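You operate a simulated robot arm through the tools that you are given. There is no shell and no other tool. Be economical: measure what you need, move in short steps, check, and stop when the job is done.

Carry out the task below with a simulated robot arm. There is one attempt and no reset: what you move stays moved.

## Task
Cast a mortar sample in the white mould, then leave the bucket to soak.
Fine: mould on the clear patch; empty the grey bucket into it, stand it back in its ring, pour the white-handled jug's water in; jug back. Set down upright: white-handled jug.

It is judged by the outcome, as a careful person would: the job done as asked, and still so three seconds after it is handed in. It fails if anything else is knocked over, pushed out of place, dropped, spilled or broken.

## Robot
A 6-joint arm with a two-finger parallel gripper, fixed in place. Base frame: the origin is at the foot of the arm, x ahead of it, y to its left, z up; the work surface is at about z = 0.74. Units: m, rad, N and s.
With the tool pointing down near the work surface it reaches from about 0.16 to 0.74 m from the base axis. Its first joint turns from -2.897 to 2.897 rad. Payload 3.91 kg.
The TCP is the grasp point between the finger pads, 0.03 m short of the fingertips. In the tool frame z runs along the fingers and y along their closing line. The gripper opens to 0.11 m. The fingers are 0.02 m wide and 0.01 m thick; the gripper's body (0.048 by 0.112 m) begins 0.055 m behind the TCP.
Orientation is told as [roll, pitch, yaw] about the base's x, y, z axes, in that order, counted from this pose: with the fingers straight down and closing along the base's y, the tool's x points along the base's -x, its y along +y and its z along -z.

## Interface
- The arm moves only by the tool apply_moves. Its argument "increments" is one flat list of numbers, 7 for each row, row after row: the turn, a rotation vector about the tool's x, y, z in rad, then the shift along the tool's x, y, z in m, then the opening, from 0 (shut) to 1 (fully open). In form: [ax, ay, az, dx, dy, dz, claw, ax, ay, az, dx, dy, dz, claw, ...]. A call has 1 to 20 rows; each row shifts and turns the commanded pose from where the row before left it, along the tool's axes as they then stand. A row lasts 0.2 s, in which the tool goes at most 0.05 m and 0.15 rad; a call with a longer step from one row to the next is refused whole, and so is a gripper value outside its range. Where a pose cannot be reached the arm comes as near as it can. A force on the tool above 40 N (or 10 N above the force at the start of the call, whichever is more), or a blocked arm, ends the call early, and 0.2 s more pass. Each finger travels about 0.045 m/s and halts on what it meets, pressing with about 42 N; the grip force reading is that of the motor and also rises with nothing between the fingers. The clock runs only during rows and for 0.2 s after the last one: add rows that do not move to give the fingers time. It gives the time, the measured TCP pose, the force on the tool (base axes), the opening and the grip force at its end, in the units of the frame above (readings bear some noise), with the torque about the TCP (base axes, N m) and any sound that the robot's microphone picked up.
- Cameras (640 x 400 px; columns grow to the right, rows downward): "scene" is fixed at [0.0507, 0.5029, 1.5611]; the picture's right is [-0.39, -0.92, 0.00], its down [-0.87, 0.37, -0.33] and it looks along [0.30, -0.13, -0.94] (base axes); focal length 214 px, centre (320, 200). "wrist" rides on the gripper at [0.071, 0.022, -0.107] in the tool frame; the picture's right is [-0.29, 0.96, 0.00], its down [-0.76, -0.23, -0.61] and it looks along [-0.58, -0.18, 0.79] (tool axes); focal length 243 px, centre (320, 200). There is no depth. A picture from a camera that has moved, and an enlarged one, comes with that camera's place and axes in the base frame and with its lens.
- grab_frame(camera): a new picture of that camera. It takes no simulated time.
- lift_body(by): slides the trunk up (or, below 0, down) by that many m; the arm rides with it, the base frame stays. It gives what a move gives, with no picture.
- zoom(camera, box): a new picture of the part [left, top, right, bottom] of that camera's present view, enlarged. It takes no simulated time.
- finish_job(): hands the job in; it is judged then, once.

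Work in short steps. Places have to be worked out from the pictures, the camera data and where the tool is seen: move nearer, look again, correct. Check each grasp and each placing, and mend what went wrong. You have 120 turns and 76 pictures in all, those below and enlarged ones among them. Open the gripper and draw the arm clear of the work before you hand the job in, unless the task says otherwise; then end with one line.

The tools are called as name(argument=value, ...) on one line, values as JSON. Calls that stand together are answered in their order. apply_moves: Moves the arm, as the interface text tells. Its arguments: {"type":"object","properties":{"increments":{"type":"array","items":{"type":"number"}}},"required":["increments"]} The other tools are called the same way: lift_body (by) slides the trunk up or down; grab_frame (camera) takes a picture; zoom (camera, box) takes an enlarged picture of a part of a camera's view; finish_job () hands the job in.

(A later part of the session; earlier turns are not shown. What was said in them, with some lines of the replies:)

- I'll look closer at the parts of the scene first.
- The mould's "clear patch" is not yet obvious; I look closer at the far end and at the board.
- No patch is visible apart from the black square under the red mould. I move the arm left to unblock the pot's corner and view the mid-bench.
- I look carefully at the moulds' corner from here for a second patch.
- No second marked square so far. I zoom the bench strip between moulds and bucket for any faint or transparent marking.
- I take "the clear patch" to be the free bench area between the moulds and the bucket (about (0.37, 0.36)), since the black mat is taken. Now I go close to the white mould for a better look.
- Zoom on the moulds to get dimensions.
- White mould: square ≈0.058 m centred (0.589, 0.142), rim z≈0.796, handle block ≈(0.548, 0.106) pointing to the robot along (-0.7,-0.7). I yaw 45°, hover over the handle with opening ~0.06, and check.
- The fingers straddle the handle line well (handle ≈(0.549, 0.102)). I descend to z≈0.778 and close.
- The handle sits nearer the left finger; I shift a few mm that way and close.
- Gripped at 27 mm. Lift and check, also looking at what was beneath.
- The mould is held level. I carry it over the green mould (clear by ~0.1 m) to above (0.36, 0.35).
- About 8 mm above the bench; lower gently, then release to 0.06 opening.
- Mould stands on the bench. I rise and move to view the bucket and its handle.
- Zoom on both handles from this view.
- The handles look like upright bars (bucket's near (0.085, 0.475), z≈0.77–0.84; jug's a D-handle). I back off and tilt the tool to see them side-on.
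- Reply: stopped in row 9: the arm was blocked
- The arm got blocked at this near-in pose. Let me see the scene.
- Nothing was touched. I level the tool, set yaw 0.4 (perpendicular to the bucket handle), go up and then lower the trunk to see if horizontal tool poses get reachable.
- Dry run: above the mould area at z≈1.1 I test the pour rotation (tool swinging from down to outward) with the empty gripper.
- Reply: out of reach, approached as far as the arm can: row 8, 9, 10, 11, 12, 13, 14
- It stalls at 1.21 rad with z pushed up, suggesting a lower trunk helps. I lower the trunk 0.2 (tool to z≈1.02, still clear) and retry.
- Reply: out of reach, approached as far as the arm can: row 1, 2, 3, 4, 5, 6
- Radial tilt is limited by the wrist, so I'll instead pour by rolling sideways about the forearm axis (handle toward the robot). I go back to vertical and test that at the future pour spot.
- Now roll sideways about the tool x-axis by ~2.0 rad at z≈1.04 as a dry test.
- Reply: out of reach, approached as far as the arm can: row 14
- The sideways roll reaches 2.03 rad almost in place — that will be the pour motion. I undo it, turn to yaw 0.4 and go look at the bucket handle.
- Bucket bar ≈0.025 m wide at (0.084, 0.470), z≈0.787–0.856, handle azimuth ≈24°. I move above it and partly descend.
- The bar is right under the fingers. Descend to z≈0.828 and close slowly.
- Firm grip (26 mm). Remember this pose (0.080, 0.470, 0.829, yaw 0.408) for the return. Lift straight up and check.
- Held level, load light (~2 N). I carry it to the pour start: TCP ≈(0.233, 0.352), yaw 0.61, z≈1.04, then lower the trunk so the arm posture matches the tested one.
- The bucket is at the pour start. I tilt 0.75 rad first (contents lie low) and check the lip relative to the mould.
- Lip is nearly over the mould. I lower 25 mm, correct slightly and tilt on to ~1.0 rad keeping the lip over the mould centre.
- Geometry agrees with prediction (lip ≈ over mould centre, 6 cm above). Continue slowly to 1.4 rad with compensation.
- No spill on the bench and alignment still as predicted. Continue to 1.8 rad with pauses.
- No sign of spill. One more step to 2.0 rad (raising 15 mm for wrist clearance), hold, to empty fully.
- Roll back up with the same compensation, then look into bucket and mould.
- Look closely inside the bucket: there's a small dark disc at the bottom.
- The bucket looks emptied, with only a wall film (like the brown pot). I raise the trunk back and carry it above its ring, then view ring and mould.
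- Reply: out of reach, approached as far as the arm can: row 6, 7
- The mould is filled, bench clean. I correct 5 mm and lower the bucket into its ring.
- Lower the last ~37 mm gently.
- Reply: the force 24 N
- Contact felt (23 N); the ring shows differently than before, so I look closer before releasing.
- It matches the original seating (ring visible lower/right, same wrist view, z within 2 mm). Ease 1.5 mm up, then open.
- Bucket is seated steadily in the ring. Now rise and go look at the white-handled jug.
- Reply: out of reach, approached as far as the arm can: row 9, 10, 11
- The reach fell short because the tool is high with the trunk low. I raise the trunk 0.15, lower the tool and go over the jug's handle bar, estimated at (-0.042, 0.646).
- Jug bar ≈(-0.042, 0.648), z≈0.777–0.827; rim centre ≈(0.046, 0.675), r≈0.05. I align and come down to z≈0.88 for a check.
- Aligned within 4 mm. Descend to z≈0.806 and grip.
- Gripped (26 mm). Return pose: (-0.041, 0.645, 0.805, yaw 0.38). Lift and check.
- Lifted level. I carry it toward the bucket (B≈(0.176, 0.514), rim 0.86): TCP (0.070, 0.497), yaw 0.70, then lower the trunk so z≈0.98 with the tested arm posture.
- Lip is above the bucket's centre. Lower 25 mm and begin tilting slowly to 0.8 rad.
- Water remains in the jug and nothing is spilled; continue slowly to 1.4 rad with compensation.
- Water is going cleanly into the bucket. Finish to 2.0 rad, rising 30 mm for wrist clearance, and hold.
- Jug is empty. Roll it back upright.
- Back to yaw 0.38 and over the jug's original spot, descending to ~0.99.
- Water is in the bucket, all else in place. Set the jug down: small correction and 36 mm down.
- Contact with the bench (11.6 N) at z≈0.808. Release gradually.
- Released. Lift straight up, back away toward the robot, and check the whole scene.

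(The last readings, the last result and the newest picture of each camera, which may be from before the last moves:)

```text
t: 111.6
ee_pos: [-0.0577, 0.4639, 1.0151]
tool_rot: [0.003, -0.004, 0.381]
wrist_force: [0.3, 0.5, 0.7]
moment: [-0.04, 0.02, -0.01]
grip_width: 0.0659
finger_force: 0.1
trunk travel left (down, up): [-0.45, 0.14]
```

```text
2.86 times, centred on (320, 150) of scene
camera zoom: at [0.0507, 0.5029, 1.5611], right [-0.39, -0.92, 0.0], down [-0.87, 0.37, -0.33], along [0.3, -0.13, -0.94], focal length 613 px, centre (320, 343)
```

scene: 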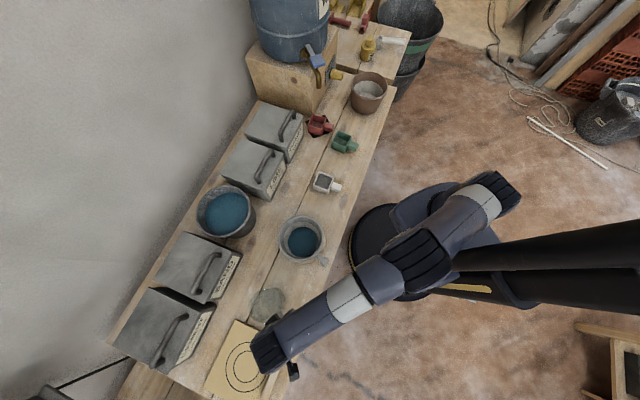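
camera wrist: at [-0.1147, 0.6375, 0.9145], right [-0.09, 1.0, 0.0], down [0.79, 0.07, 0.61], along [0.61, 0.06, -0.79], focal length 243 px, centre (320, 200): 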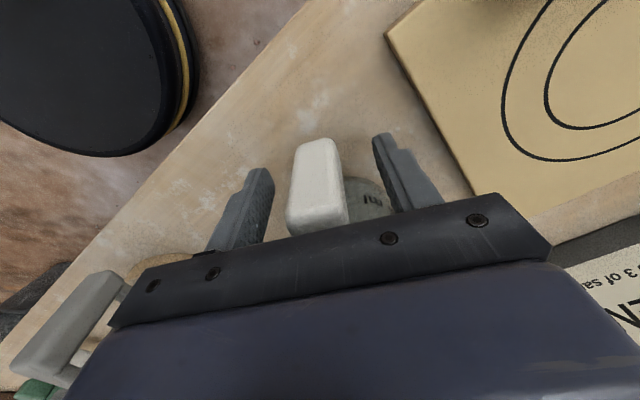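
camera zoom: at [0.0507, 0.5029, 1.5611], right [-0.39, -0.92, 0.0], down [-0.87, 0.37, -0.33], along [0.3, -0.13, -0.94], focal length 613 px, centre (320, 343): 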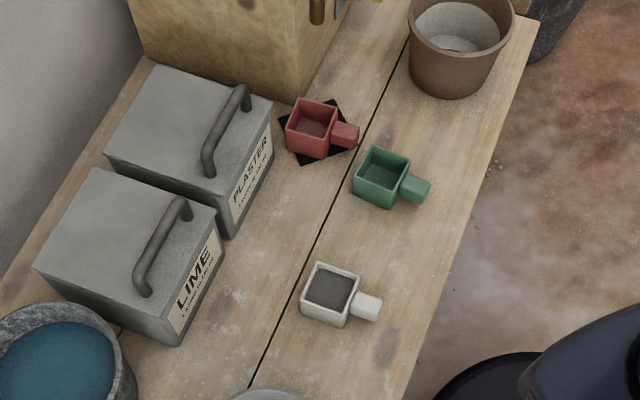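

Everything is as asked: mould filled on the clear bench, bucket in its ring with the water, jug upright at its place, gripper open and the arm clear of the bench. I hand the job in.

finish_job()

```text
The job is handed in.
```

The job is handed in: the white mould is filled with the bucket's mortar, the grey bucket is back in its ring with the jug's water in it, and the white-handled jug stands upright in its old place. No spills showed in the last pictures. I couldn't find a marked clear patch (the only marked square is under the red mould), so I put the mould on the free bench between the other moulds and the bucket.
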